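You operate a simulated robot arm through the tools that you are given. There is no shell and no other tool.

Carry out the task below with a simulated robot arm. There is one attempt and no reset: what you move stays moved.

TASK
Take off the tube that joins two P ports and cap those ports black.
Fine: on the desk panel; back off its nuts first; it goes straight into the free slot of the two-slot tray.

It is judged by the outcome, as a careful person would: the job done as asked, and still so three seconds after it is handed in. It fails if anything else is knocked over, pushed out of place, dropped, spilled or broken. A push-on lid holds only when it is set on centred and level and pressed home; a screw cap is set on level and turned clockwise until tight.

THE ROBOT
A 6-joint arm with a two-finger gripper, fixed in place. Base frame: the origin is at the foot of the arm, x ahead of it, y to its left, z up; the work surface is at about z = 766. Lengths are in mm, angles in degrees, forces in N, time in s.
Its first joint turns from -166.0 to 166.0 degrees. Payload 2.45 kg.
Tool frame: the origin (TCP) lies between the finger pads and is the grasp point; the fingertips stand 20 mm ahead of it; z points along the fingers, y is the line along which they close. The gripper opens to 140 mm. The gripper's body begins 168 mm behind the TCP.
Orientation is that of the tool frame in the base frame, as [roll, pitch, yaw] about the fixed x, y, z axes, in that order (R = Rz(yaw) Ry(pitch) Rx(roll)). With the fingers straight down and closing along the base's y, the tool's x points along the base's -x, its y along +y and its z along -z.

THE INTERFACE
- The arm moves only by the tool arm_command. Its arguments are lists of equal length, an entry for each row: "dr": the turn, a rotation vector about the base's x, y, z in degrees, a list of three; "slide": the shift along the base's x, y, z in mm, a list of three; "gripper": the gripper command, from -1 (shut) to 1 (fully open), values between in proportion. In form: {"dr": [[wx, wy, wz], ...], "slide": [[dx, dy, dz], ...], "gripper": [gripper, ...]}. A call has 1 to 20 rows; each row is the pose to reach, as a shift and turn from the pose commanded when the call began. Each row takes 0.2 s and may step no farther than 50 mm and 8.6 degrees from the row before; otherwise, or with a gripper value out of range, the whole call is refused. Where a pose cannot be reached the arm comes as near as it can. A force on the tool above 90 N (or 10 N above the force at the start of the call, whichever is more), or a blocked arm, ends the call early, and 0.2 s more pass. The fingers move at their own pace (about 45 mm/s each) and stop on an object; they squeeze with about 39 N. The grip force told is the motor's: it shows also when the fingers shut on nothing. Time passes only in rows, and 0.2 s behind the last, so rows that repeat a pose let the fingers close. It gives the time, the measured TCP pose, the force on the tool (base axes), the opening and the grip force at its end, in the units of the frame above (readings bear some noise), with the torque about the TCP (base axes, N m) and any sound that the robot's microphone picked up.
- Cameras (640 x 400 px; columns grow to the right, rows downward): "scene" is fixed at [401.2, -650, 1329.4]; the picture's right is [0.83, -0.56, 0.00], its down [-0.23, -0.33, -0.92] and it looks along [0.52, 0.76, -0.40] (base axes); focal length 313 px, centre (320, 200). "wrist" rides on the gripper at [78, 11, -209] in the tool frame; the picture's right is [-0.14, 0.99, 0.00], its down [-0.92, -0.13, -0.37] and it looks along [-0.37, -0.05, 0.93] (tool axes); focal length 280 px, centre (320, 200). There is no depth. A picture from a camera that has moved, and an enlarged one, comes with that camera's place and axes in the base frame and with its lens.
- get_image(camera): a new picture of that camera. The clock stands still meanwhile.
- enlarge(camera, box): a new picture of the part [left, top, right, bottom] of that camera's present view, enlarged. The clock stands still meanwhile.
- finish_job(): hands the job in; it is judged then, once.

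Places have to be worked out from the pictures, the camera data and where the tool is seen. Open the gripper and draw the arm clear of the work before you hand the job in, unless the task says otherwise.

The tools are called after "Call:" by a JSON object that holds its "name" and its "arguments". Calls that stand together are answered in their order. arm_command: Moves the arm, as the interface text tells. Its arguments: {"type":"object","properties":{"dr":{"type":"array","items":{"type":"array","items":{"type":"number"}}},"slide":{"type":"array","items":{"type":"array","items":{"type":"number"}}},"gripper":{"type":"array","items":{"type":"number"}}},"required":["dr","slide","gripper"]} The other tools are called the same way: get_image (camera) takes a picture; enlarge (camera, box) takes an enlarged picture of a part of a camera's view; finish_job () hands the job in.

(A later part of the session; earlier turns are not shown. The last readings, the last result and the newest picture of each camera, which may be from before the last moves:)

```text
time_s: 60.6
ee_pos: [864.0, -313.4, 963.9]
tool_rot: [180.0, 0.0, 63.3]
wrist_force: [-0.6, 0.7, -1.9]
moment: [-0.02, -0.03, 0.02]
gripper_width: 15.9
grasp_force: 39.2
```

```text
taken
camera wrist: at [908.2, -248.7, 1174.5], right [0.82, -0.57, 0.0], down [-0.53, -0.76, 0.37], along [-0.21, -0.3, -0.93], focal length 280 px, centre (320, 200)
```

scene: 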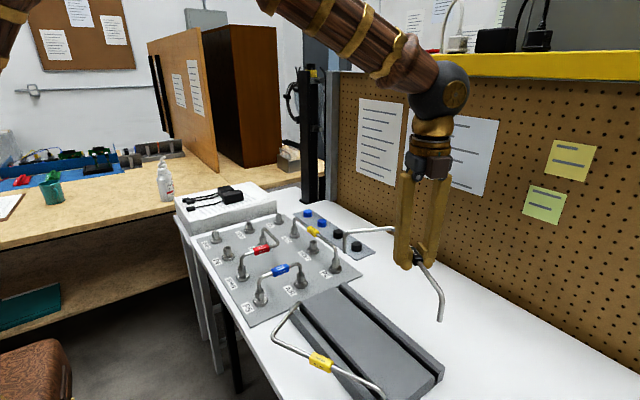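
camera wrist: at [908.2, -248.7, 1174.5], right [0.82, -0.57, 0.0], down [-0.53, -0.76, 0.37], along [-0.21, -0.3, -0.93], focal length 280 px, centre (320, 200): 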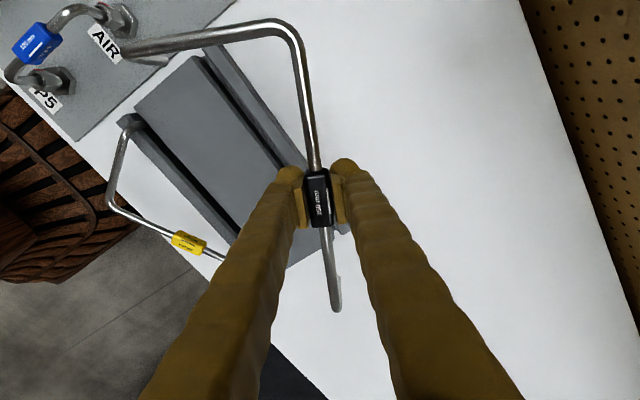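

The tube is above the free slot, elbow outward. I lower to about 20 mm above the tray and check alignment of both ends.

Call:
{"name": "arm_command", "arguments": {"dr": [[0, 0, 0], [0, 0, 0], [0, 0, 0], [0, 0, 0], [0, 0, 0]], "slide": [[0, 0, -30], [0, 0, -60], [0, 0, -85], [0, 0, -103], [0, 0, -103]], "gripper": [-1, -1, -1, -1, -1]}}

Call:
{"name": "enlarge", "arguments": {"camera": "scene", "box": [310, 250, 470, 400]}}

Call:
{"name": "get_image", "arguments": {"camera": "wrist"}}

Call:
{"name": "enlarge", "arguments": {"camera": "scene", "box": [330, 255, 380, 300]}}

Call:
{"name": "enlarge", "arguments": {"camera": "scene", "box": [410, 330, 460, 390]}}

```text
time_s: 61.8
ee_pos: [865.0, -312.6, 863.0]
tool_rot: [-179.9, 0.0, 63.2]
wrist_force: [-0.7, 0.2, -0.6]
moment: [0.0, -0.05, 0.01]
gripper_width: 16.1
grasp_force: 39.0
```

```text
2.67 times, centred on (390, 325) of scene
camera zoom: at [401.2, -650.0, 1329.4], right [0.83, -0.56, 0.0], down [-0.23, -0.33, -0.92], along [0.52, 0.76, -0.4], focal length 835 px, centre (133, -133)
```

zoom: 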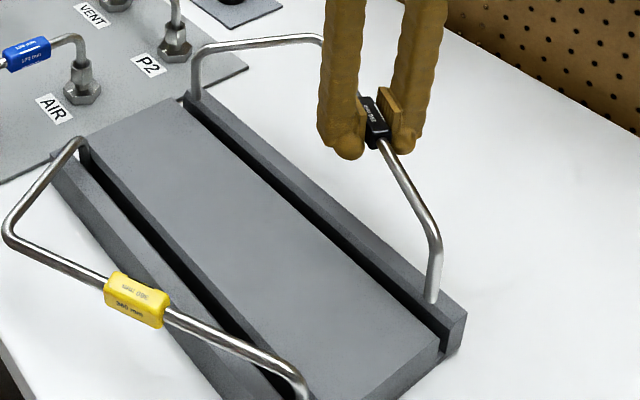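

```text
taken
camera wrist: at [908.9, -248.6, 1072.0], right [0.82, -0.57, 0.0], down [-0.53, -0.76, 0.37], along [-0.21, -0.3, -0.93], focal length 280 px, centre (320, 200)
```

wrist: 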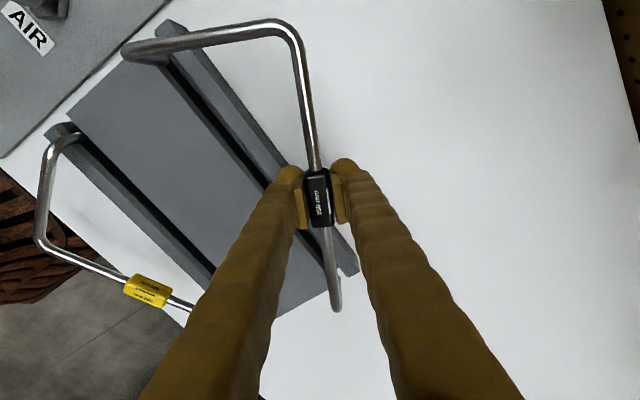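

```text
8.89 times, centred on (355, 278) of scene
camera zoom: at [401.2, -650.0, 1329.4], right [0.83, -0.56, 0.0], down [-0.23, -0.33, -0.92], along [0.52, 0.76, -0.4], focal length 2783 px, centre (9, -489)
```

zoom: 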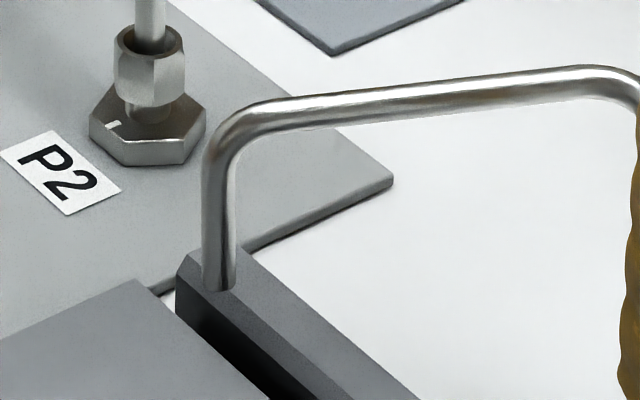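

```text
6.67 times, centred on (435, 360) of scene
camera zoom: at [401.2, -650.0, 1329.4], right [0.83, -0.56, 0.0], down [-0.23, -0.33, -0.92], along [0.52, 0.76, -0.4], focal length 2087 px, centre (-447, -867)
```

zoom: 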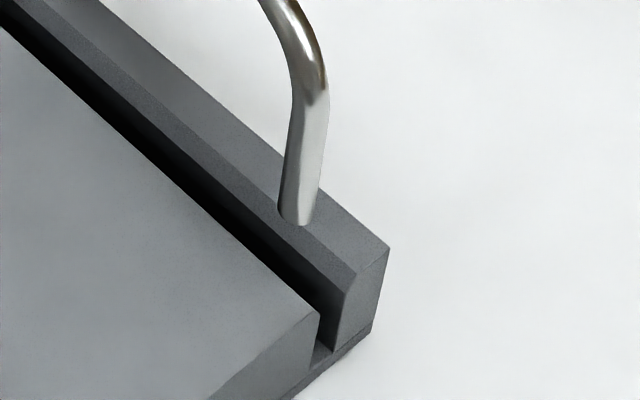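

Both tips project to x≈811, right over the slot (tray top z≈800, tips at ≈813). I lower 22 mm so the tips enter the chamfered slot, checking forces.

Call:
{"name": "arm_command", "arguments": {"dr": [[0, 0, 0], [0, 0, 0], [0, 0, 0], [0, 0, 0], [0, 0, 0]], "slide": [[0, 0, -5], [0, 0, -10], [0, 0, -15], [0, 0, -22], [0, 0, -22]], "gripper": [-1, -1, -1, -1, -1]}}

Call:
{"name": "enlarge", "arguments": {"camera": "scene", "box": [310, 250, 470, 400]}}

Call:
{"name": "enlarge", "arguments": {"camera": "scene", "box": [330, 265, 380, 300]}}

Call:
{"name": "enlarge", "arguments": {"camera": "scene", "box": [410, 340, 460, 390]}}

```text
time_s: 63.0
ee_pos: [864.0, -314.1, 840.9]
tool_rot: [-180.0, 0.0, 63.5]
wrist_force: [-3.3, -0.3, -2.5]
moment: [-0.06, 0.14, 0.12]
gripper_width: 16.0
grasp_force: 39.4
```

```text
2.67 times, centred on (390, 325) of scene
camera zoom: at [401.2, -650.0, 1329.4], right [0.83, -0.56, 0.0], down [-0.23, -0.33, -0.92], along [0.52, 0.76, -0.4], focal length 835 px, centre (133, -133)
```

zoom: 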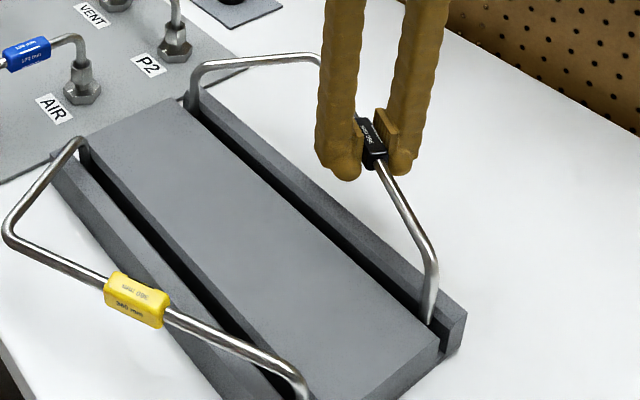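

```text
11.43 times, centred on (355, 282) of scene
camera zoom: at [401.2, -650.0, 1329.4], right [0.83, -0.56, 0.0], down [-0.23, -0.33, -0.92], along [0.52, 0.76, -0.4], focal length 3578 px, centre (-80, -743)
```

zoom: 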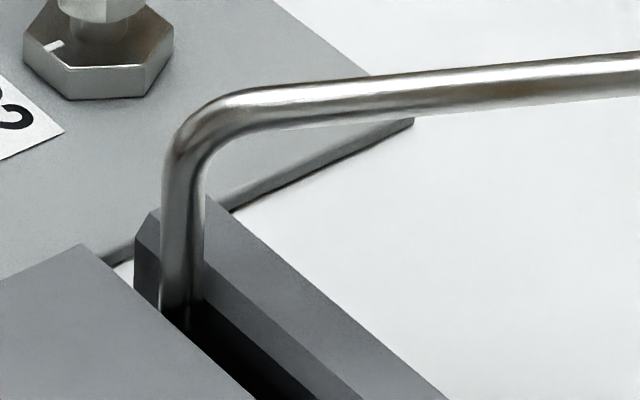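

```text
8.00 times, centred on (435, 365) of scene
camera zoom: at [401.2, -650.0, 1329.4], right [0.83, -0.56, 0.0], down [-0.23, -0.33, -0.92], along [0.52, 0.76, -0.4], focal length 2505 px, centre (-600, -1120)
```

zoom: 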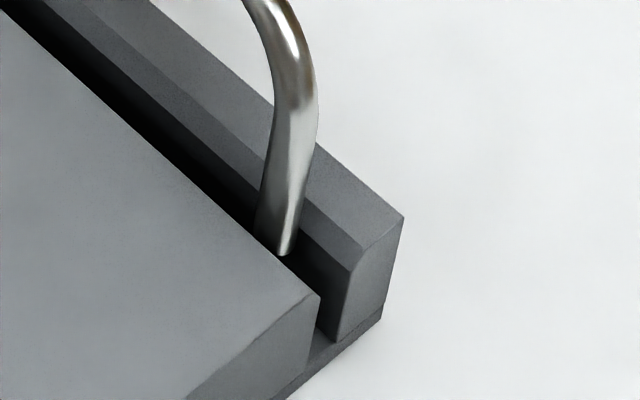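

Both tips are in the slot with hardly any force. I lower further in small steps to find the slot floor.

Call:
{"name": "arm_command", "arguments": {"dr": [[0, 0, 0], [0, 0, 0], [0, 0, 0], [0, 0, 0], [0, 0, 0]], "slide": [[0, 0, -3], [0, 0, -6], [0, 0, -9], [0, 0, -12], [0, 0, -12]], "gripper": [-1, -1, -1, -1, -1]}}

Call:
{"name": "enlarge", "arguments": {"camera": "scene", "box": [310, 250, 470, 400]}}

```text
time_s: 64.2
ee_pos: [863.9, -313.0, 828.9]
tool_rot: [180.0, 0.0, 63.3]
wrist_force: [-0.7, -0.5, -0.9]
moment: [-0.01, 0.01, -0.02]
gripper_width: 16.2
grasp_force: 38.9
```

```text
2.67 times, centred on (390, 325) of scene
camera zoom: at [401.2, -650.0, 1329.4], right [0.83, -0.56, 0.0], down [-0.23, -0.33, -0.92], along [0.52, 0.76, -0.4], focal length 835 px, centre (133, -133)
```

zoom: 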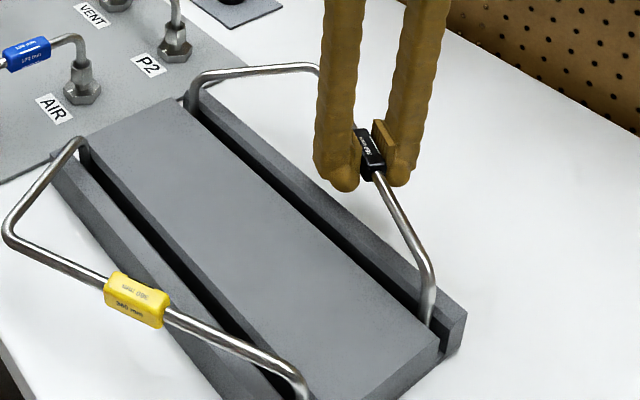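

Still free. I continue lower in 2 mm steps.

Call:
{"name": "arm_command", "arguments": {"dr": [[0, 0, 0], [0, 0, 0], [0, 0, 0], [0, 0, 0]], "slide": [[0, 0, -2], [0, 0, -4], [0, 0, -6], [0, 0, -6]], "gripper": [-1, -1, -1, -1]}}

Call:
{"name": "enlarge", "arguments": {"camera": "scene", "box": [310, 250, 470, 400]}}

```text
time_s: 65.2
ee_pos: [864.9, -313.6, 822.8]
tool_rot: [180.0, -0.1, 63.3]
wrist_force: [-0.1, 0.0, -0.3]
moment: [0.01, 0.01, 0.03]
gripper_width: 15.9
grasp_force: 39.1
```

```text
2.67 times, centred on (390, 325) of scene
camera zoom: at [401.2, -650.0, 1329.4], right [0.83, -0.56, 0.0], down [-0.23, -0.33, -0.92], along [0.52, 0.76, -0.4], focal length 835 px, centre (133, -133)
```

zoom: 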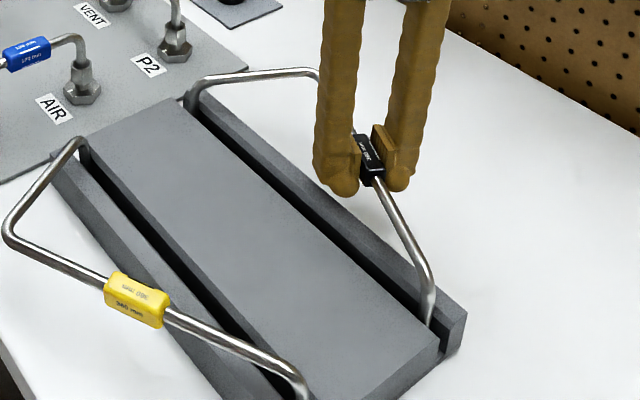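

Still no floor contact; I lower another 6 mm in small steps.

Call:
{"name": "arm_command", "arguments": {"dr": [[0, 0, 0], [0, 0, 0], [0, 0, 0], [0, 0, 0]], "slide": [[0, 0, -2], [0, 0, -4], [0, 0, -6], [0, 0, -6]], "gripper": [-1, -1, -1, -1]}}

Call:
{"name": "enlarge", "arguments": {"camera": "scene", "box": [310, 250, 470, 400]}}

```text
time_s: 66.2
ee_pos: [864.7, -313.9, 818.1]
tool_rot: [-180.0, 0.0, 63.3]
wrist_force: [6.1, 0.0, 15.1]
moment: [-0.8, 0.54, 0.3]
gripper_width: 16.0
grasp_force: 39.0
```

```text
2.67 times, centred on (390, 325) of scene
camera zoom: at [401.2, -650.0, 1329.4], right [0.83, -0.56, 0.0], down [-0.23, -0.33, -0.92], along [0.52, 0.76, -0.4], focal length 835 px, centre (133, -133)
```

zoom: 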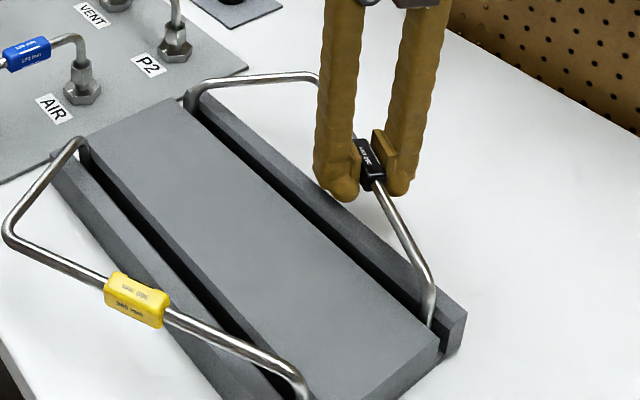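

The tips have reached the slot floor (15 N at TCP z≈818). I relieve the load by 2 mm and open the fingers gently.

Call:
{"name": "arm_command", "arguments": {"dr": [[0, 0, 0], [0, 0, 0], [0, 0, 0], [0, 0, 0], [0, 0, 0], [0, 0, 0], [0, 0, 0], [0, 0, 0], [0, 0, 0]], "slide": [[0, 0, 1.5], [0, 0, 2], [0, 0, 2], [0, 0, 2], [0, 0, 2], [0, 0, 2], [0, 0, 2], [0, 0, 2], [0, 0, 2]], "gripper": [-1, -1, -0.76, -0.74, -0.72, -0.68, -0.6, -0.5, -0.4]}}

Call:
{"name": "enlarge", "arguments": {"camera": "scene", "box": [310, 250, 470, 400]}}

Call:
{"name": "get_image", "arguments": {"camera": "wrist"}}

```text
time_s: 68.2
ee_pos: [864.3, -313.5, 819.2]
tool_rot: [180.0, -0.1, 63.3]
wrist_force: [0.5, 0.0, -0.2]
moment: [0.05, 0.05, -0.01]
gripper_width: 41.9
grasp_force: 0.1
```

```text
2.67 times, centred on (390, 325) of scene
camera zoom: at [401.2, -650.0, 1329.4], right [0.83, -0.56, 0.0], down [-0.23, -0.33, -0.92], along [0.52, 0.76, -0.4], focal length 835 px, centre (133, -133)
```

zoom: 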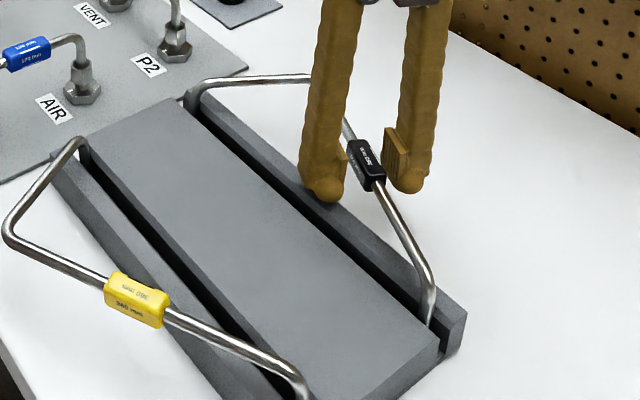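

```text
taken
camera wrist: at [908.9, -248.7, 1028.5], right [0.82, -0.57, 0.0], down [-0.53, -0.76, 0.37], along [-0.21, -0.3, -0.93], focal length 280 px, centre (320, 200)
```

wrist: 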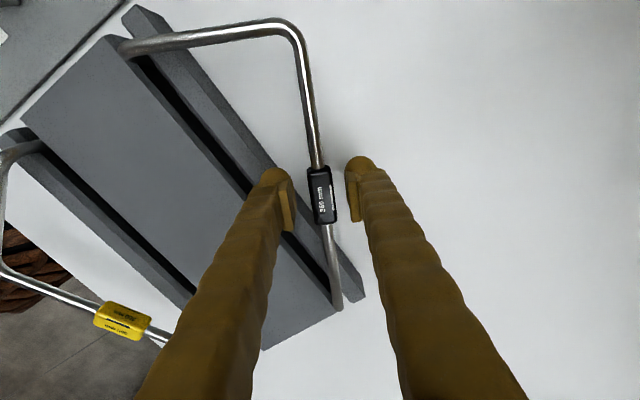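

The tube stands in the slot on its own. I open wider, lift straight up clear, then turn back and move toward the caps for a look.

Call:
{"name": "arm_command", "arguments": {"dr": [[0, 0, 0], [0, 0, 0], [0, 0, 0], [0, 0, 0], [0, 0, 0], [0, 0, 8], [0, 0, 16], [0, 0, 24], [0, 0, 32], [0, 0, 40], [0, 0, 48], [0, 0, 56], [0, 0, 64], [0, 0, 72], [0, 0, 80], [0, 0, 88], [0, 0, 96], [0, 0, 104], [0, 0, 112], [0, 0, 116.74]], "slide": [[0, 0, 0], [0, 0, 35], [0, 0, 75], [0, 0, 115], [0, 0, 147], [0, 20, 147], [0, 50, 147], [0, 80, 147], [0, 110, 147], [0, 140, 147], [0, 170, 147], [0, 200, 147], [0, 230, 147], [0, 260, 147], [0, 290, 147], [0, 315, 147], [0, 340, 147], [5, 355, 147], [10, 365, 147], [15.3, 372.3, 147]], "gripper": [-0.2, -0.2, -0.2, -0.2, -0.2, -0.2, -0.2, -0.2, -0.2, -0.2, -0.2, -0.2, -0.2, -0.2, -0.2, -0.2, -0.2, -0.2, -0.2, -0.2]}}

Call:
{"name": "get_image", "arguments": {"camera": "wrist"}}

Call:
{"name": "enlarge", "arguments": {"camera": "scene", "box": [260, 230, 470, 400]}}

Call:
{"name": "enlarge", "arguments": {"camera": "scene", "box": [290, 190, 390, 260]}}

```text
time_s: 72.4
ee_pos: [879.9, 60.3, 966.0]
tool_rot: [-180.0, 0.0, -179.9]
wrist_force: [0.9, 0.6, 0.3]
moment: [-0.01, -0.01, 0.05]
gripper_width: 55.9
grasp_force: 0.1
```

```text
taken
camera wrist: at [800.7, 70.2, 1175.5], right [0.14, 0.99, 0.0], down [0.92, -0.13, 0.37], along [0.37, -0.05, -0.93], focal length 280 px, centre (320, 200)
```

wrist: 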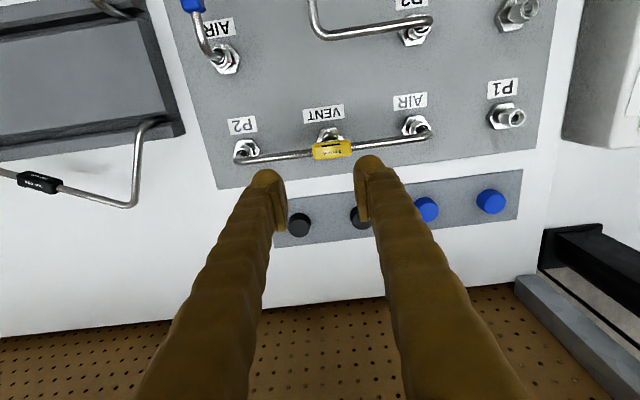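

```text
2.35 times, centred on (365, 315) of scene
camera zoom: at [401.2, -650.0, 1329.4], right [0.83, -0.56, 0.0], down [-0.23, -0.33, -0.92], along [0.52, 0.76, -0.4], focal length 737 px, centre (214, -71)
```

zoom: 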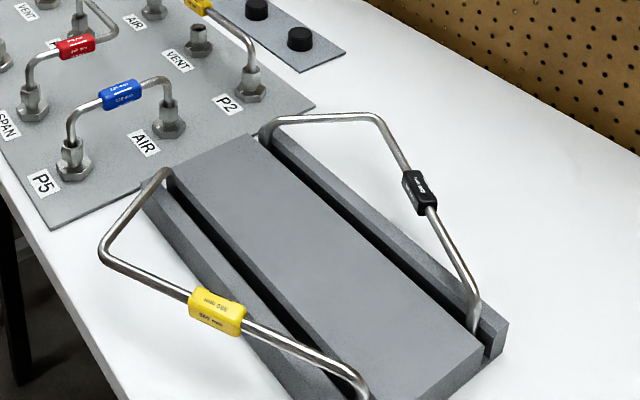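

```text
5.71 times, centred on (340, 225) of scene
camera zoom: at [401.2, -650.0, 1329.4], right [0.83, -0.56, 0.0], down [-0.23, -0.33, -0.92], along [0.52, 0.76, -0.4], focal length 1789 px, centre (206, 57)
```

zoom: 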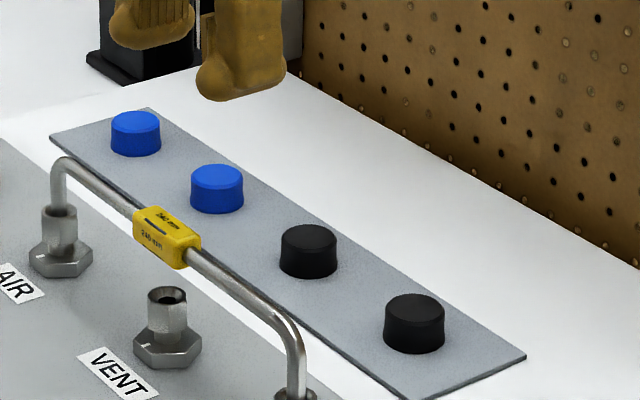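

The black tube sits in its slot as a mirror of the yellow one. Now I zoom on the black caps to locate them.

Call:
{"name": "enlarge", "arguments": {"camera": "wrist", "box": [275, 190, 385, 260]}}

Call:
{"name": "enlarge", "arguments": {"camera": "scene", "box": [325, 215, 375, 255]}}

Call:
{"name": "enlarge", "arguments": {"camera": "wrist", "box": [480, 80, 550, 150]}}

```text
5.71 times, centred on (330, 225) of wrist
camera zoom: at [800.7, 70.2, 1175.5], right [0.14, 0.99, 0.0], down [0.92, -0.13, 0.37], along [0.37, -0.05, -0.93], focal length 1602 px, centre (263, 57)
```

zoom: 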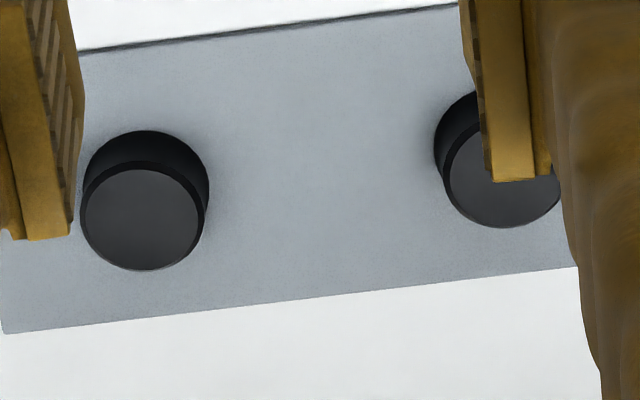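

```text
10.00 times, centred on (350, 235) of scene
camera zoom: at [401.2, -650.0, 1329.4], right [0.83, -0.56, 0.0], down [-0.23, -0.33, -0.92], along [0.52, 0.76, -0.4], focal length 3131 px, centre (20, -150)
```

zoom: 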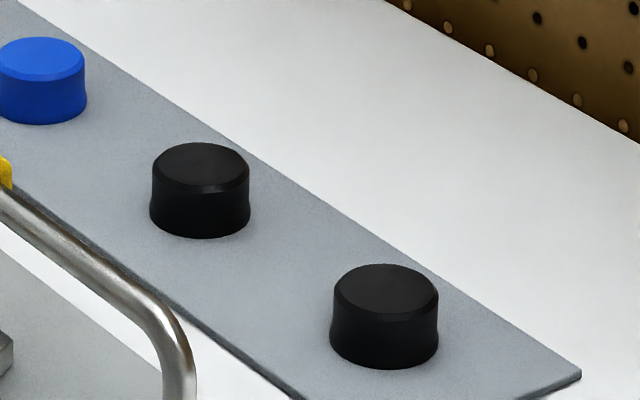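

```text
5.71 times, centred on (515, 115) of wrist
camera zoom: at [800.7, 70.2, 1175.5], right [0.14, 0.99, 0.0], down [0.92, -0.13, 0.37], along [0.37, -0.05, -0.93], focal length 1602 px, centre (-794, 686)
```

zoom: 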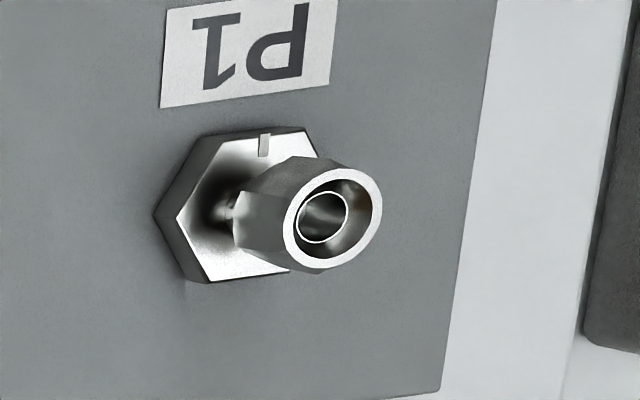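

The black caps sit at about (995.5, 9) and (995.5, 108), tops at z≈790, ~35 mm wide. They're near the reach limit, so I test reach by hovering over the first one at z≈880 with no tilt.

Call:
{"name": "arm_command", "arguments": {"dr": [[0, 0, 0], [0, 0, 0], [0, 0, 0], [0, 0, 0], [0, 0, 0], [0, 0, 0]], "slide": [[35, -15, -20], [70, -30, -40], [100, -45, -60], [115.5, -51, -80], [115.5, -51, -85], [115.5, -51, -85]], "gripper": [-0.14, -0.14, -0.14, -0.14, -0.14, -0.14]}}

Call:
{"name": "get_image", "arguments": {"camera": "wrist"}}

Call:
{"name": "enlarge", "arguments": {"camera": "scene", "box": [310, 190, 410, 270]}}

```text
time_s: 73.8
ee_pos: [995.4, 8.9, 881.4]
tool_rot: [180.0, 0.0, -179.9]
wrist_force: [0.6, 0.0, 0.7]
moment: [0.02, 0.02, 0.01]
gripper_width: 60.2
grasp_force: 0.1
```

```text
taken
camera wrist: at [916.9, 18.9, 1090.2], right [0.14, 0.99, 0.0], down [0.92, -0.13, 0.37], along [0.36, -0.05, -0.93], focal length 280 px, centre (320, 200)
```

wrist: 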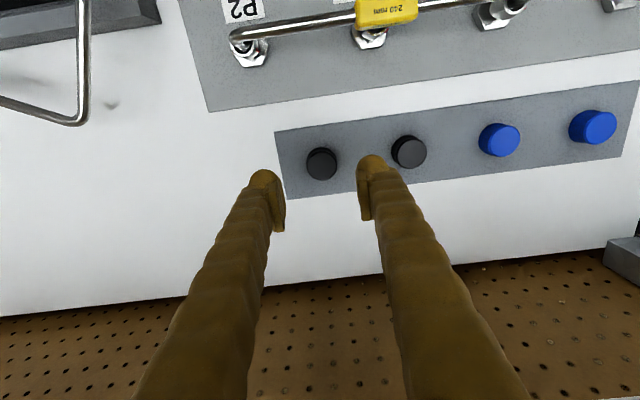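

```text
5.00 times, centred on (360, 230) of scene
camera zoom: at [401.2, -650.0, 1329.4], right [0.83, -0.56, 0.0], down [-0.23, -0.33, -0.92], along [0.52, 0.76, -0.4], focal length 1565 px, centre (120, 50)
```

zoom: 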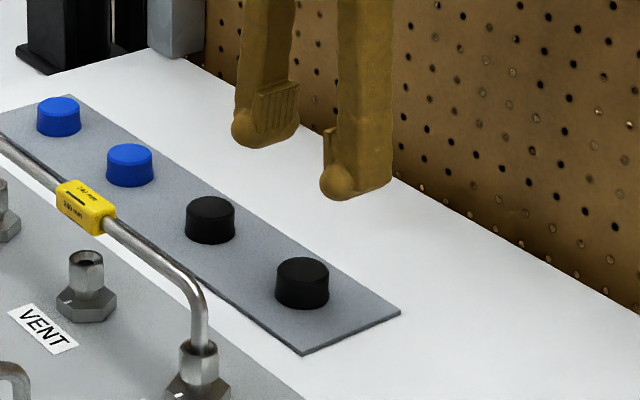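

It reaches here. I zoom on the cap from this closer view to refine its position.

Call:
{"name": "enlarge", "arguments": {"camera": "wrist", "box": [260, 110, 380, 230]}}

Call:
{"name": "enlarge", "arguments": {"camera": "wrist", "box": [380, 120, 440, 180]}}

```text
3.33 times, centred on (320, 170) of wrist
camera zoom: at [916.9, 18.9, 1090.2], right [0.14, 0.99, 0.0], down [0.92, -0.13, 0.37], along [0.36, -0.05, -0.93], focal length 935 px, centre (320, 300)
```

zoom: 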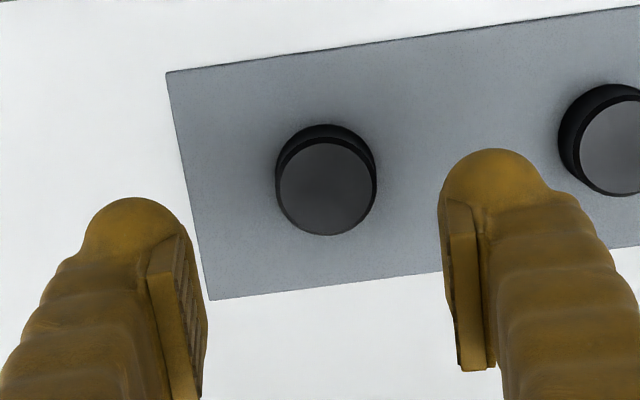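

```text
6.67 times, centred on (410, 150) of wrist
camera zoom: at [916.9, 18.9, 1090.2], right [0.14, 0.99, 0.0], down [0.92, -0.13, 0.37], along [0.36, -0.05, -0.93], focal length 1869 px, centre (-280, 533)
```

zoom: 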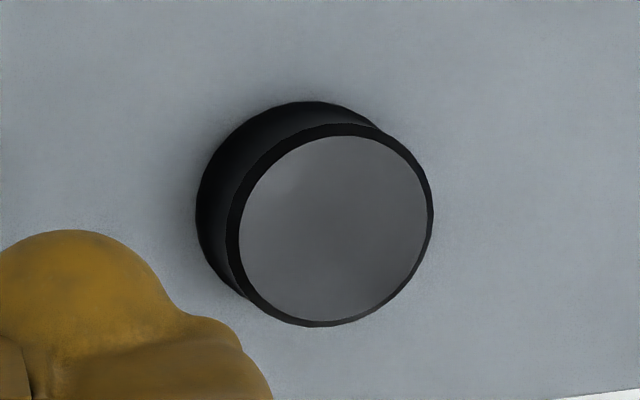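

Refined: cap at (995.6, 9.6). I descend toward z≈793 around the cap, checking that the pose is truly reached.

Call:
{"name": "arm_command", "arguments": {"dr": [[0, 0, 0], [0, 0, 0], [0, 0, 0], [0, 0, 0], [0, 0, 0]], "slide": [[0.1, 0.5, -25], [0.1, 0.5, -50], [0.1, 0.5, -70], [0.1, 0.5, -86], [0.1, 0.5, -86]], "gripper": [-0.14, -0.14, -0.14, -0.14, -0.14]}}

Call:
{"name": "enlarge", "arguments": {"camera": "wrist", "box": [260, 110, 380, 230]}}

Call:
{"name": "enlarge", "arguments": {"camera": "scene", "box": [320, 210, 390, 265]}}

```text
time_s: 75.0
ee_pos: [994.9, 8.2, 793.3]
tool_rot: [180.0, 0.0, 180.0]
wrist_force: [-1.0, 0.1, 0.4]
moment: [0.03, -0.02, 0.04]
gripper_width: 60.1
grasp_force: 0.0
```

```text
3.33 times, centred on (320, 170) of wrist
camera zoom: at [916.8, 18.7, 1003.5], right [0.14, 0.99, 0.0], down [0.92, -0.13, 0.37], along [0.37, -0.05, -0.93], focal length 935 px, centre (320, 300)
```

zoom: 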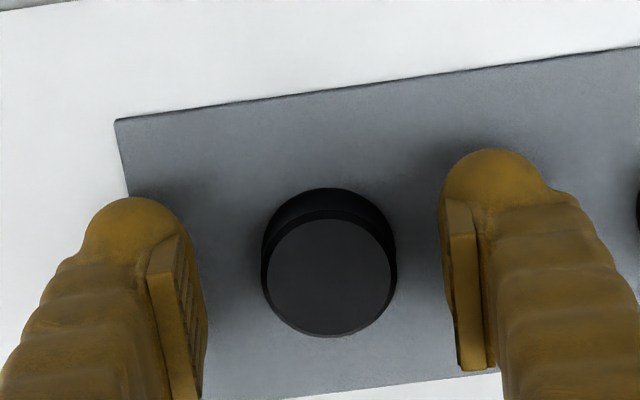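

```text
7.27 times, centred on (355, 238) of scene
camera zoom: at [401.2, -650.0, 1329.4], right [0.83, -0.56, 0.0], down [-0.23, -0.33, -0.92], along [0.52, 0.76, -0.4], focal length 2277 px, centre (66, -73)
```

zoom: 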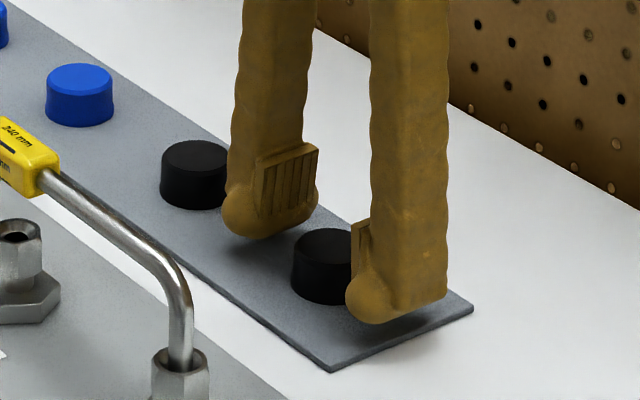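

The cap is centred between the fingers. I close the gripper on it.

Call:
{"name": "arm_command", "arguments": {"dr": [[0, 0, 0], [0, 0, 0], [0, 0, 0], [0, 0, 0], [0, 0, 0]], "slide": [[0, 0, 0], [0, 0, 0], [0, 0, 0], [0, 0, 0], [0, 0, 0]], "gripper": [-0.35, -0.5, -0.7, -1, -1]}}

Call:
{"name": "enlarge", "arguments": {"camera": "wrist", "box": [260, 110, 380, 230]}}

Call:
{"name": "enlarge", "arguments": {"camera": "scene", "box": [320, 210, 390, 265]}}

```text
time_s: 76.4
ee_pos: [1000.1, 7.1, 803.4]
tool_rot: [-179.9, 0.8, -179.9]
wrist_force: [4.1, -0.3, 19.2]
moment: [0.01, 0.05, -0.02]
gripper_width: 5.8
grasp_force: 29.2
stopped in row 5: the force on the tool passed its limit at 133 N (the readings are from after the stop); the commanded pose is now the measured one
```

```text
3.33 times, centred on (320, 170) of wrist
camera zoom: at [918.7, 18.2, 1012.0], right [0.14, 0.99, 0.0], down [0.92, -0.13, 0.38], along [0.38, -0.05, -0.92], focal length 935 px, centre (320, 300)
```

zoom: 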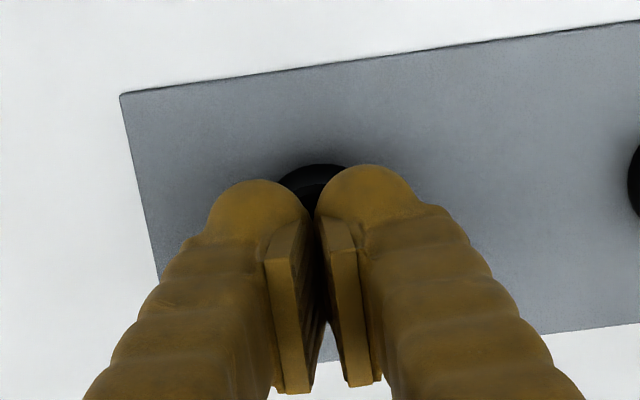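

```text
7.27 times, centred on (355, 238) of scene
camera zoom: at [401.2, -650.0, 1329.4], right [0.83, -0.56, 0.0], down [-0.23, -0.33, -0.92], along [0.52, 0.76, -0.4], focal length 2277 px, centre (66, -73)
```

zoom: 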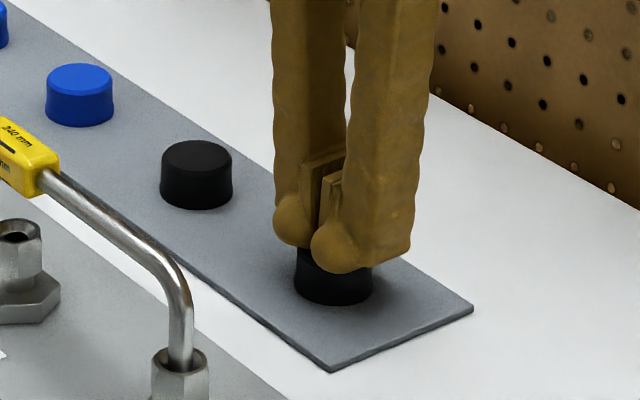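

The fingers again rode up the rounded edge, this time onto the cap's top, so the cap top is nearer z≈784. The cap is still upright; I open, level the tool and check whether it shifted.

Call:
{"name": "arm_command", "arguments": {"dr": [[0, 0, 0], [0, 0, 0], [0, 0.8, 0], [0, 0.8, 0], [0, 0.8, 0]], "slide": [[0, 0, 3], [0, 0, 4], [0, 0, 10], [-2, 0, 40], [-4.5, 2.5, 77]], "gripper": [-0.8, -0.4, -0.14, -0.14, -0.14]}}

Call:
{"name": "enlarge", "arguments": {"camera": "wrist", "box": [260, 110, 380, 230]}}

Call:
{"name": "enlarge", "arguments": {"camera": "scene", "box": [325, 215, 375, 255]}}

```text
time_s: 77.6
ee_pos: [994.1, 10.6, 877.3]
tool_rot: [180.0, -0.3, 180.0]
wrist_force: [0.1, 0.0, 0.2]
moment: [0.01, 0.01, 0.0]
gripper_width: 60.0
grasp_force: 0.1
```

```text
3.33 times, centred on (320, 170) of wrist
camera zoom: at [916.7, 21.5, 1087.7], right [0.14, 0.99, 0.0], down [0.92, -0.13, 0.36], along [0.36, -0.05, -0.93], focal length 935 px, centre (320, 300)
```

zoom: 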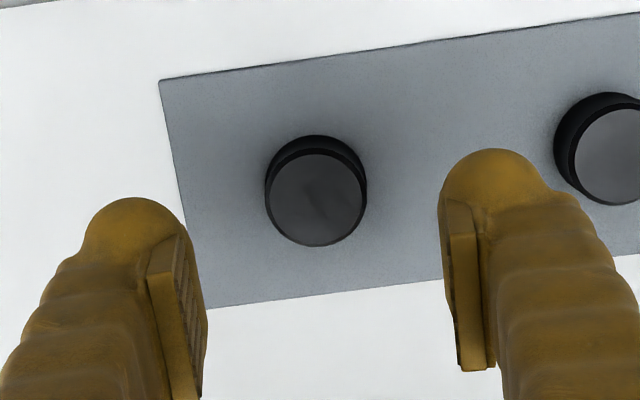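

```text
10.00 times, centred on (350, 235) of scene
camera zoom: at [401.2, -650.0, 1329.4], right [0.83, -0.56, 0.0], down [-0.23, -0.33, -0.92], along [0.52, 0.76, -0.4], focal length 3131 px, centre (20, -150)
```

zoom: 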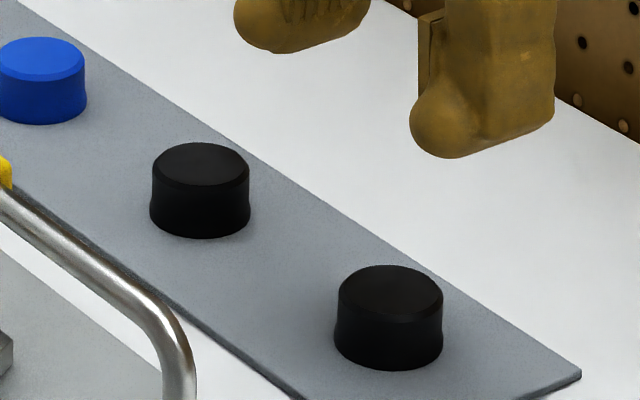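

The cap moved only ~1.5 mm and stands upright at about (997.5, 8.6). I go back down lower this time, to z≈791 (tips ~771), to have enough overlap.

Call:
{"name": "arm_command", "arguments": {"dr": [[0, -0.3, 0], [0, -0.3, 0], [0, -0.3, 0], [0, -0.3, 0], [0, -0.3, 0]], "slide": [[1.9, -1, -30], [1.9, -1, -60], [1.9, -1, -80], [1.9, -1, -89.4], [1.9, -1, -89.4]], "gripper": [-0.286, -0.286, -0.286, -0.286, -0.286]}}

Call:
{"name": "enlarge", "arguments": {"camera": "wrist", "box": [260, 110, 380, 230]}}

Call:
{"name": "enlarge", "arguments": {"camera": "scene", "box": [320, 210, 390, 265]}}

```text
time_s: 78.8
ee_pos: [996.3, 9.9, 788.8]
tool_rot: [179.9, 0.1, 180.0]
wrist_force: [-0.3, 0.5, -0.2]
moment: [-0.03, -0.02, 0.02]
gripper_width: 49.8
grasp_force: 0.1
```

```text
3.33 times, centred on (320, 170) of wrist
camera zoom: at [917.8, 19.9, 998.6], right [0.14, 0.99, 0.0], down [0.92, -0.13, 0.37], along [0.37, -0.05, -0.93], focal length 935 px, centre (320, 300)
```

zoom: 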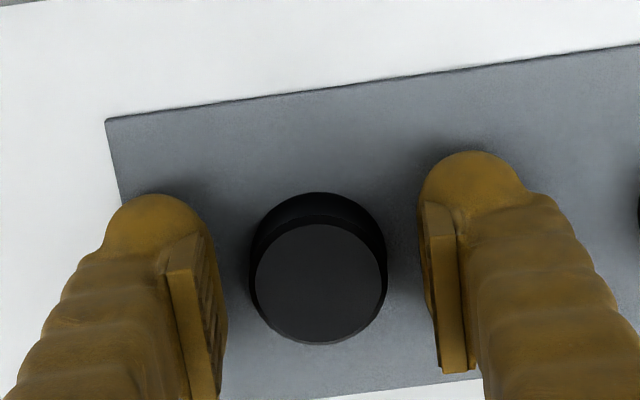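

```text
7.27 times, centred on (355, 238) of scene
camera zoom: at [401.2, -650.0, 1329.4], right [0.83, -0.56, 0.0], down [-0.23, -0.33, -0.92], along [0.52, 0.76, -0.4], focal length 2277 px, centre (66, -73)
```

zoom: 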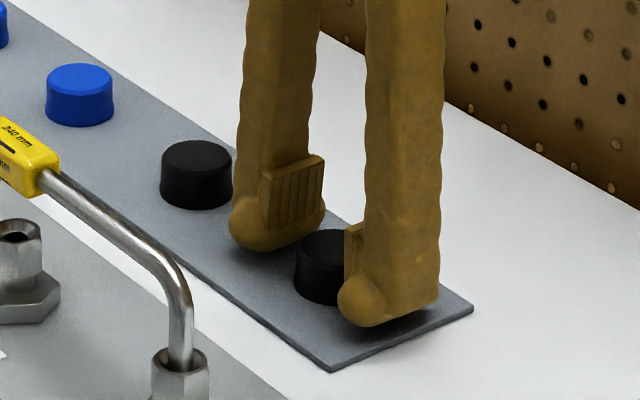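

No contact yet, tips at z≈769 and the cap centred. I close in stages and check the width.

Call:
{"name": "arm_command", "arguments": {"dr": [[0, 0, 0], [0, 0, 0], [0, 0, 0], [0, 0, 0]], "slide": [[0, 0, 0], [0, 0, 0], [0, 0, 0], [0, 0, 0]], "gripper": [-0.4, -0.48, -0.54, -0.54]}}

Call:
{"name": "enlarge", "arguments": {"camera": "wrist", "box": [260, 110, 380, 230]}}

```text
time_s: 79.8
ee_pos: [996.6, 9.4, 789.0]
tool_rot: [180.0, 0.1, 180.0]
wrist_force: [0.0, -0.1, 0.5]
moment: [0.02, 0.03, 0.01]
gripper_width: 34.1
grasp_force: 38.5
```

```text
3.33 times, centred on (320, 170) of wrist
camera zoom: at [917.8, 19.9, 998.8], right [0.14, 0.99, 0.0], down [0.92, -0.13, 0.37], along [0.37, -0.05, -0.93], focal length 935 px, centre (320, 300)
```

zoom: 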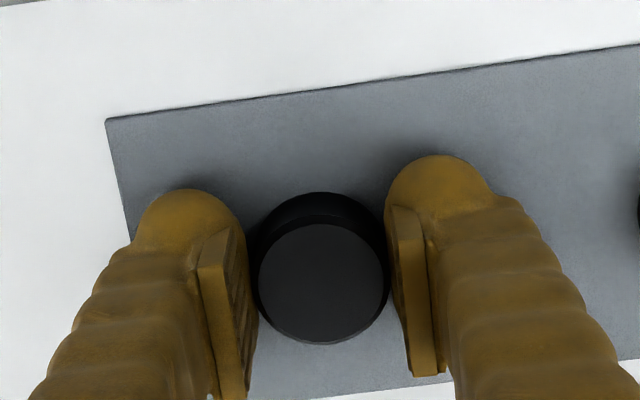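

The cap is gripped at 34 mm with full force and no climbing. I lift slowly and check that it comes along level.

Call:
{"name": "arm_command", "arguments": {"dr": [[0, 0, 0], [0, 0, 0], [0, 0, 0], [0, 0, 0], [0, 0, 0], [0, 0, 0]], "slide": [[0, 0, 0], [0, 0, 3], [0, 0, 10], [0, 0, 22], [0, 0, 40], [0, 0, 40]], "gripper": [-0.65, -0.65, -0.65, -0.65, -0.65, -0.65]}}

Call:
{"name": "enlarge", "arguments": {"camera": "wrist", "box": [260, 110, 380, 230]}}

Call:
{"name": "enlarge", "arguments": {"camera": "scene", "box": [320, 190, 390, 265]}}

```text
time_s: 81.2
ee_pos: [995.6, 8.7, 828.5]
tool_rot: [-180.0, 0.0, -180.0]
wrist_force: [-0.4, 0.1, 1.4]
moment: [0.01, 0.02, 0.02]
gripper_width: 33.5
grasp_force: 39.2
```

```text
3.33 times, centred on (320, 170) of wrist
camera zoom: at [917.4, 20.1, 1038.5], right [0.14, 0.99, 0.0], down [0.92, -0.13, 0.37], along [0.37, -0.05, -0.93], focal length 935 px, centre (320, 300)
```

zoom: 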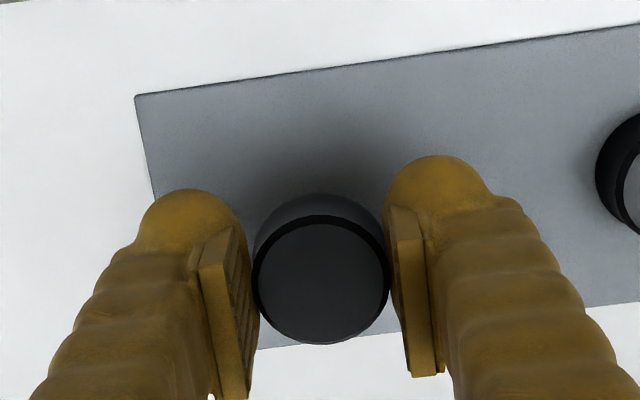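

```text
5.33 times, centred on (355, 228) of scene
camera zoom: at [401.2, -650.0, 1329.4], right [0.83, -0.56, 0.0], down [-0.23, -0.33, -0.92], along [0.52, 0.76, -0.4], focal length 1670 px, centre (133, 53)
```

zoom: 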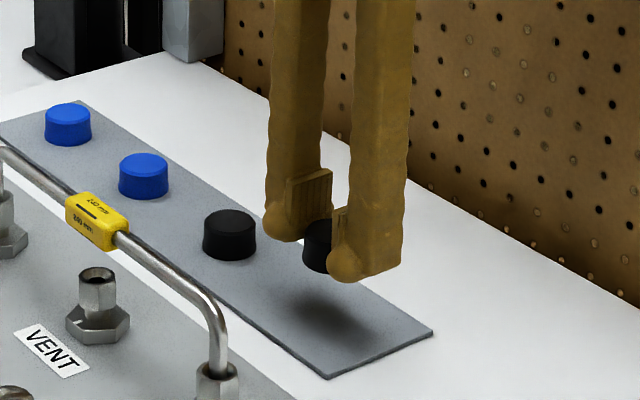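

The cap is held level, its axis about 1 mm beyond the TCP in x. I lift higher and carry it above P1 (870.6, 315.6).

Call:
{"name": "arm_command", "arguments": {"dr": [[0, 0, 0], [0, 0, 0], [0, 0, 0], [0, 0, 0], [0, 0, 0], [0, 0, 0], [0, 0, 0], [0, 0, 0], [0, 0, 0], [0, 0, 0], [0, 0, 0], [0, 0, 0]], "slide": [[0, 0, 40], [0, 0, 75], [-15, 37, 75], [-31, 75, 75], [-47, 113, 75], [-63, 151, 75], [-79, 189, 75], [-95, 227, 75], [-111, 265, 75], [-128.1, 307, 75], [-128.1, 307, 50], [-128.1, 307, 50]], "gripper": [-0.65, -0.65, -0.65, -0.65, -0.65, -0.65, -0.65, -0.65, -0.65, -0.65, -0.65, -0.65]}}

Call:
{"name": "enlarge", "arguments": {"camera": "wrist", "box": [260, 110, 380, 230]}}

Call:
{"name": "enlarge", "arguments": {"camera": "scene", "box": [250, 170, 320, 240]}}

```text
time_s: 83.8
ee_pos: [868.2, 316.5, 878.4]
tool_rot: [-179.9, 0.0, 180.0]
wrist_force: [0.7, 1.1, -0.4]
moment: [0.02, 0.01, 0.05]
gripper_width: 33.4
grasp_force: 39.1
```

```text
3.33 times, centred on (320, 170) of wrist
camera zoom: at [789.3, 326.9, 1088.7], right [0.14, 0.99, 0.0], down [0.92, -0.13, 0.37], along [0.37, -0.05, -0.93], focal length 935 px, centre (320, 300)
```

zoom: 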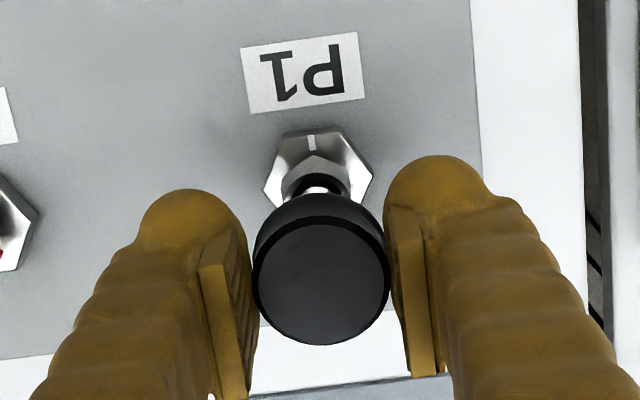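

```text
5.71 times, centred on (285, 205) of scene
camera zoom: at [401.2, -650.0, 1329.4], right [0.83, -0.56, 0.0], down [-0.23, -0.33, -0.92], along [0.52, 0.76, -0.4], focal length 1789 px, centre (520, 171)
```

zoom: 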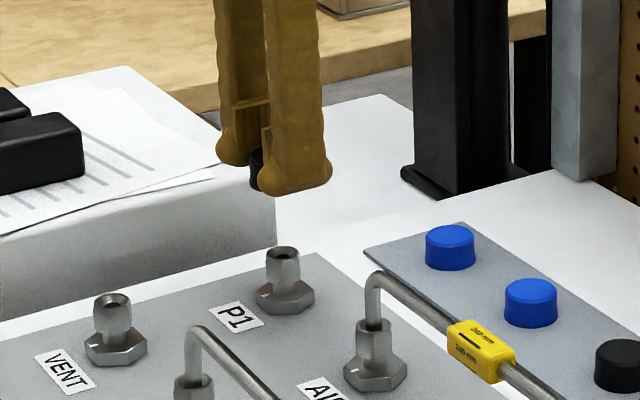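

The cap is above P1. I lower to about 8 mm above the nut and compare cap and nut axes in the scene picture.

Call:
{"name": "arm_command", "arguments": {"dr": [[0, 0, 0], [0, 0, 0], [0, 0, 0], [0, 0, 0]], "slide": [[0, 0, -20], [0, 0, -35], [0, 0, -46], [0, 0, -46]], "gripper": [-0.65, -0.65, -0.65, -0.65]}}

Call:
{"name": "enlarge", "arguments": {"camera": "scene", "box": [262, 185, 302, 225]}}

Call:
{"name": "enlarge", "arguments": {"camera": "wrist", "box": [260, 110, 380, 230]}}

```text
time_s: 84.8
ee_pos: [868.3, 316.0, 832.6]
tool_rot: [-180.0, 0.1, -180.0]
wrist_force: [-0.5, -0.9, 0.9]
moment: [0.0, 0.05, -0.02]
gripper_width: 33.2
grasp_force: 38.6
```

```text
10.00 times, centred on (282, 205) of scene
camera zoom: at [401.2, -650.0, 1329.4], right [0.83, -0.56, 0.0], down [-0.23, -0.33, -0.92], along [0.52, 0.76, -0.4], focal length 3131 px, centre (700, 150)
```

zoom: 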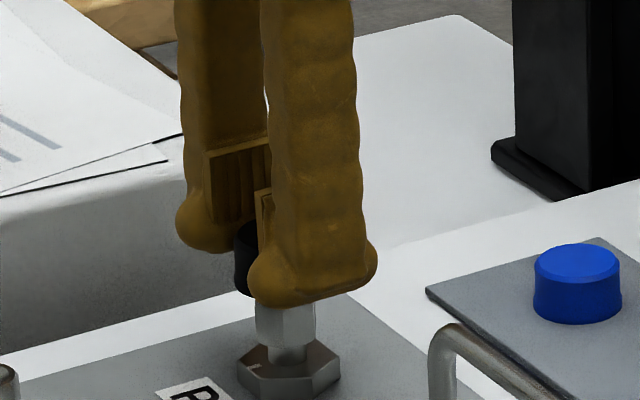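

```text
3.33 times, centred on (320, 170) of wrist
camera zoom: at [789.4, 326.9, 1042.6], right [0.14, 0.99, 0.0], down [0.92, -0.13, 0.37], along [0.37, -0.05, -0.93], focal length 935 px, centre (320, 300)
```

zoom: 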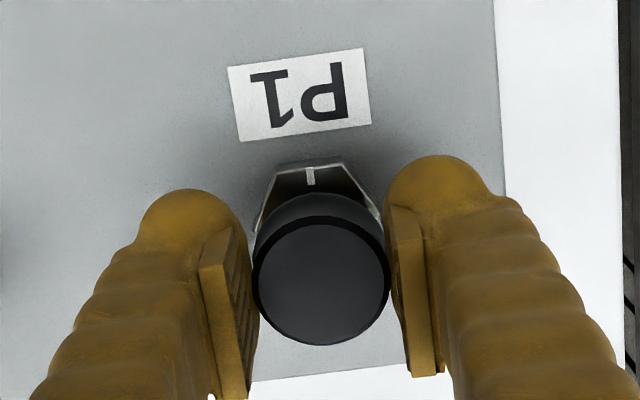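

In the scene view the cap looks about 1 mm left of the nut axis; I zoom for a finer comparison.

Call:
{"name": "enlarge", "arguments": {"camera": "scene", "box": [272, 202, 300, 228]}}

```text
15.38 times, centred on (286, 215) of scene
camera zoom: at [401.2, -650.0, 1329.4], right [0.83, -0.56, 0.0], down [-0.23, -0.33, -0.92], along [0.52, 0.76, -0.4], focal length 4817 px, centre (843, -31)
```

zoom: 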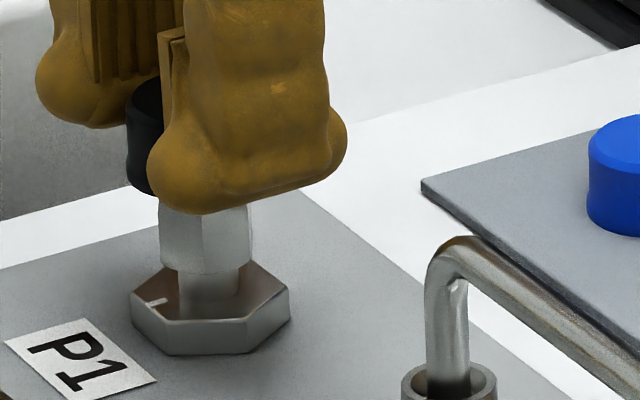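

The cap is ~1 mm short in x, so I shift +1 mm and lower gently, watching the force as it meets the nut.

Call:
{"name": "arm_command", "arguments": {"dr": [[0, 0, 0], [0, 0, 0], [0, 0, 0], [0, 0, 0], [0, 0, 0]], "slide": [[1.0, 0, 0], [1.0, 0, -3], [1.0, 0, -6], [1.0, 0, -9], [1.0, 0, -9]], "gripper": [-0.65, -0.65, -0.65, -0.65, -0.65]}}

Call:
{"name": "enlarge", "arguments": {"camera": "scene", "box": [272, 202, 300, 228]}}

```text
time_s: 86.0
ee_pos: [868.4, 316.9, 823.4]
tool_rot: [180.0, 0.1, 179.9]
wrist_force: [0.3, 0.0, 0.0]
moment: [-0.01, 0.02, 0.01]
gripper_width: 33.2
grasp_force: 39.3
```

```text
15.38 times, centred on (286, 215) of scene
camera zoom: at [401.2, -650.0, 1329.4], right [0.83, -0.56, 0.0], down [-0.23, -0.33, -0.92], along [0.52, 0.76, -0.4], focal length 4817 px, centre (843, -31)
```

zoom: 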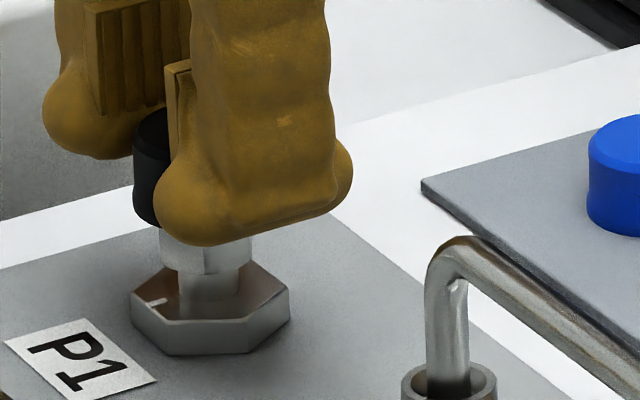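

No contact force yet, alignment within ~1 mm. I nudge y by −0.6 mm and continue down in small steps.

Call:
{"name": "arm_command", "arguments": {"dr": [[0, 0, 0], [0, 0, 0], [0, 0, 0], [0, 0, 0]], "slide": [[0, -0.6, 0], [0, -0.6, -2], [0, -0.6, -4], [0, -0.6, -4]], "gripper": [-0.65, -0.65, -0.65, -0.65]}}

Call:
{"name": "enlarge", "arguments": {"camera": "scene", "box": [272, 202, 300, 228]}}

```text
time_s: 87.0
ee_pos: [870.2, 315.0, 820.9]
tool_rot: [180.0, 0.1, -179.9]
wrist_force: [0.4, -0.7, 0.7]
moment: [-0.04, 0.0, -0.03]
gripper_width: 33.3
grasp_force: 38.4
```

```text
15.38 times, centred on (286, 215) of scene
camera zoom: at [401.2, -650.0, 1329.4], right [0.83, -0.56, 0.0], down [-0.23, -0.33, -0.92], along [0.52, 0.76, -0.4], focal length 4817 px, centre (843, -31)
```

zoom: 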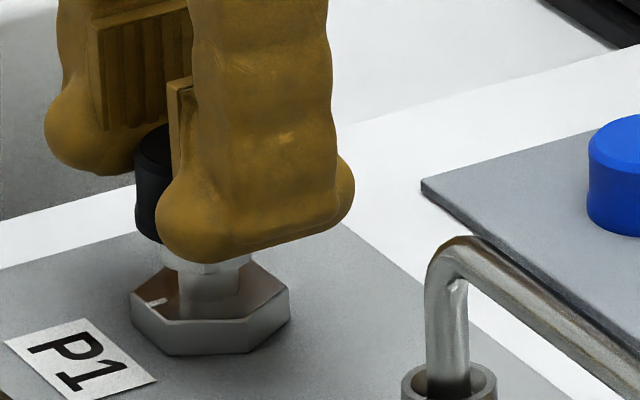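

The cap bottom is already well below the nut's top without any force, so it is sliding over the nut cleanly. I keep lowering.

Call:
{"name": "arm_command", "arguments": {"dr": [[0, 0, 0], [0, 0, 0], [0, 0, 0], [0, 0, 0]], "slide": [[0, 0, -1.5], [0, 0, -3], [0, 0, -4.5], [0, 0, -4.5]], "gripper": [-0.65, -0.65, -0.65, -0.65]}}

Call:
{"name": "enlarge", "arguments": {"camera": "scene", "box": [272, 202, 300, 228]}}

```text
time_s: 88.0
ee_pos: [869.4, 314.2, 815.8]
tool_rot: [-180.0, 0.2, 179.9]
wrist_force: [-0.8, 0.1, 0.6]
moment: [0.01, 0.0, 0.0]
gripper_width: 33.5
grasp_force: 39.3
```

```text
15.38 times, centred on (286, 215) of scene
camera zoom: at [401.2, -650.0, 1329.4], right [0.83, -0.56, 0.0], down [-0.23, -0.33, -0.92], along [0.52, 0.76, -0.4], focal length 4817 px, centre (843, -31)
```

zoom: 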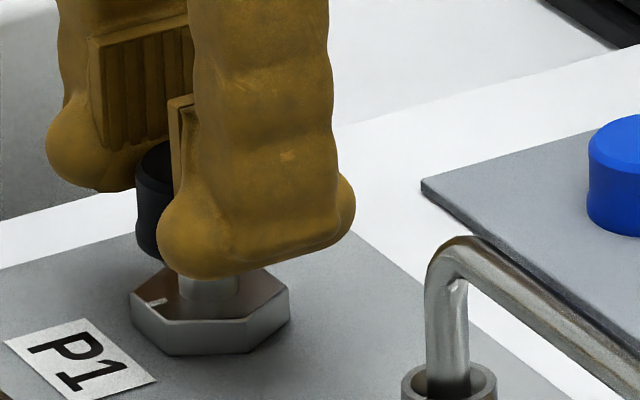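

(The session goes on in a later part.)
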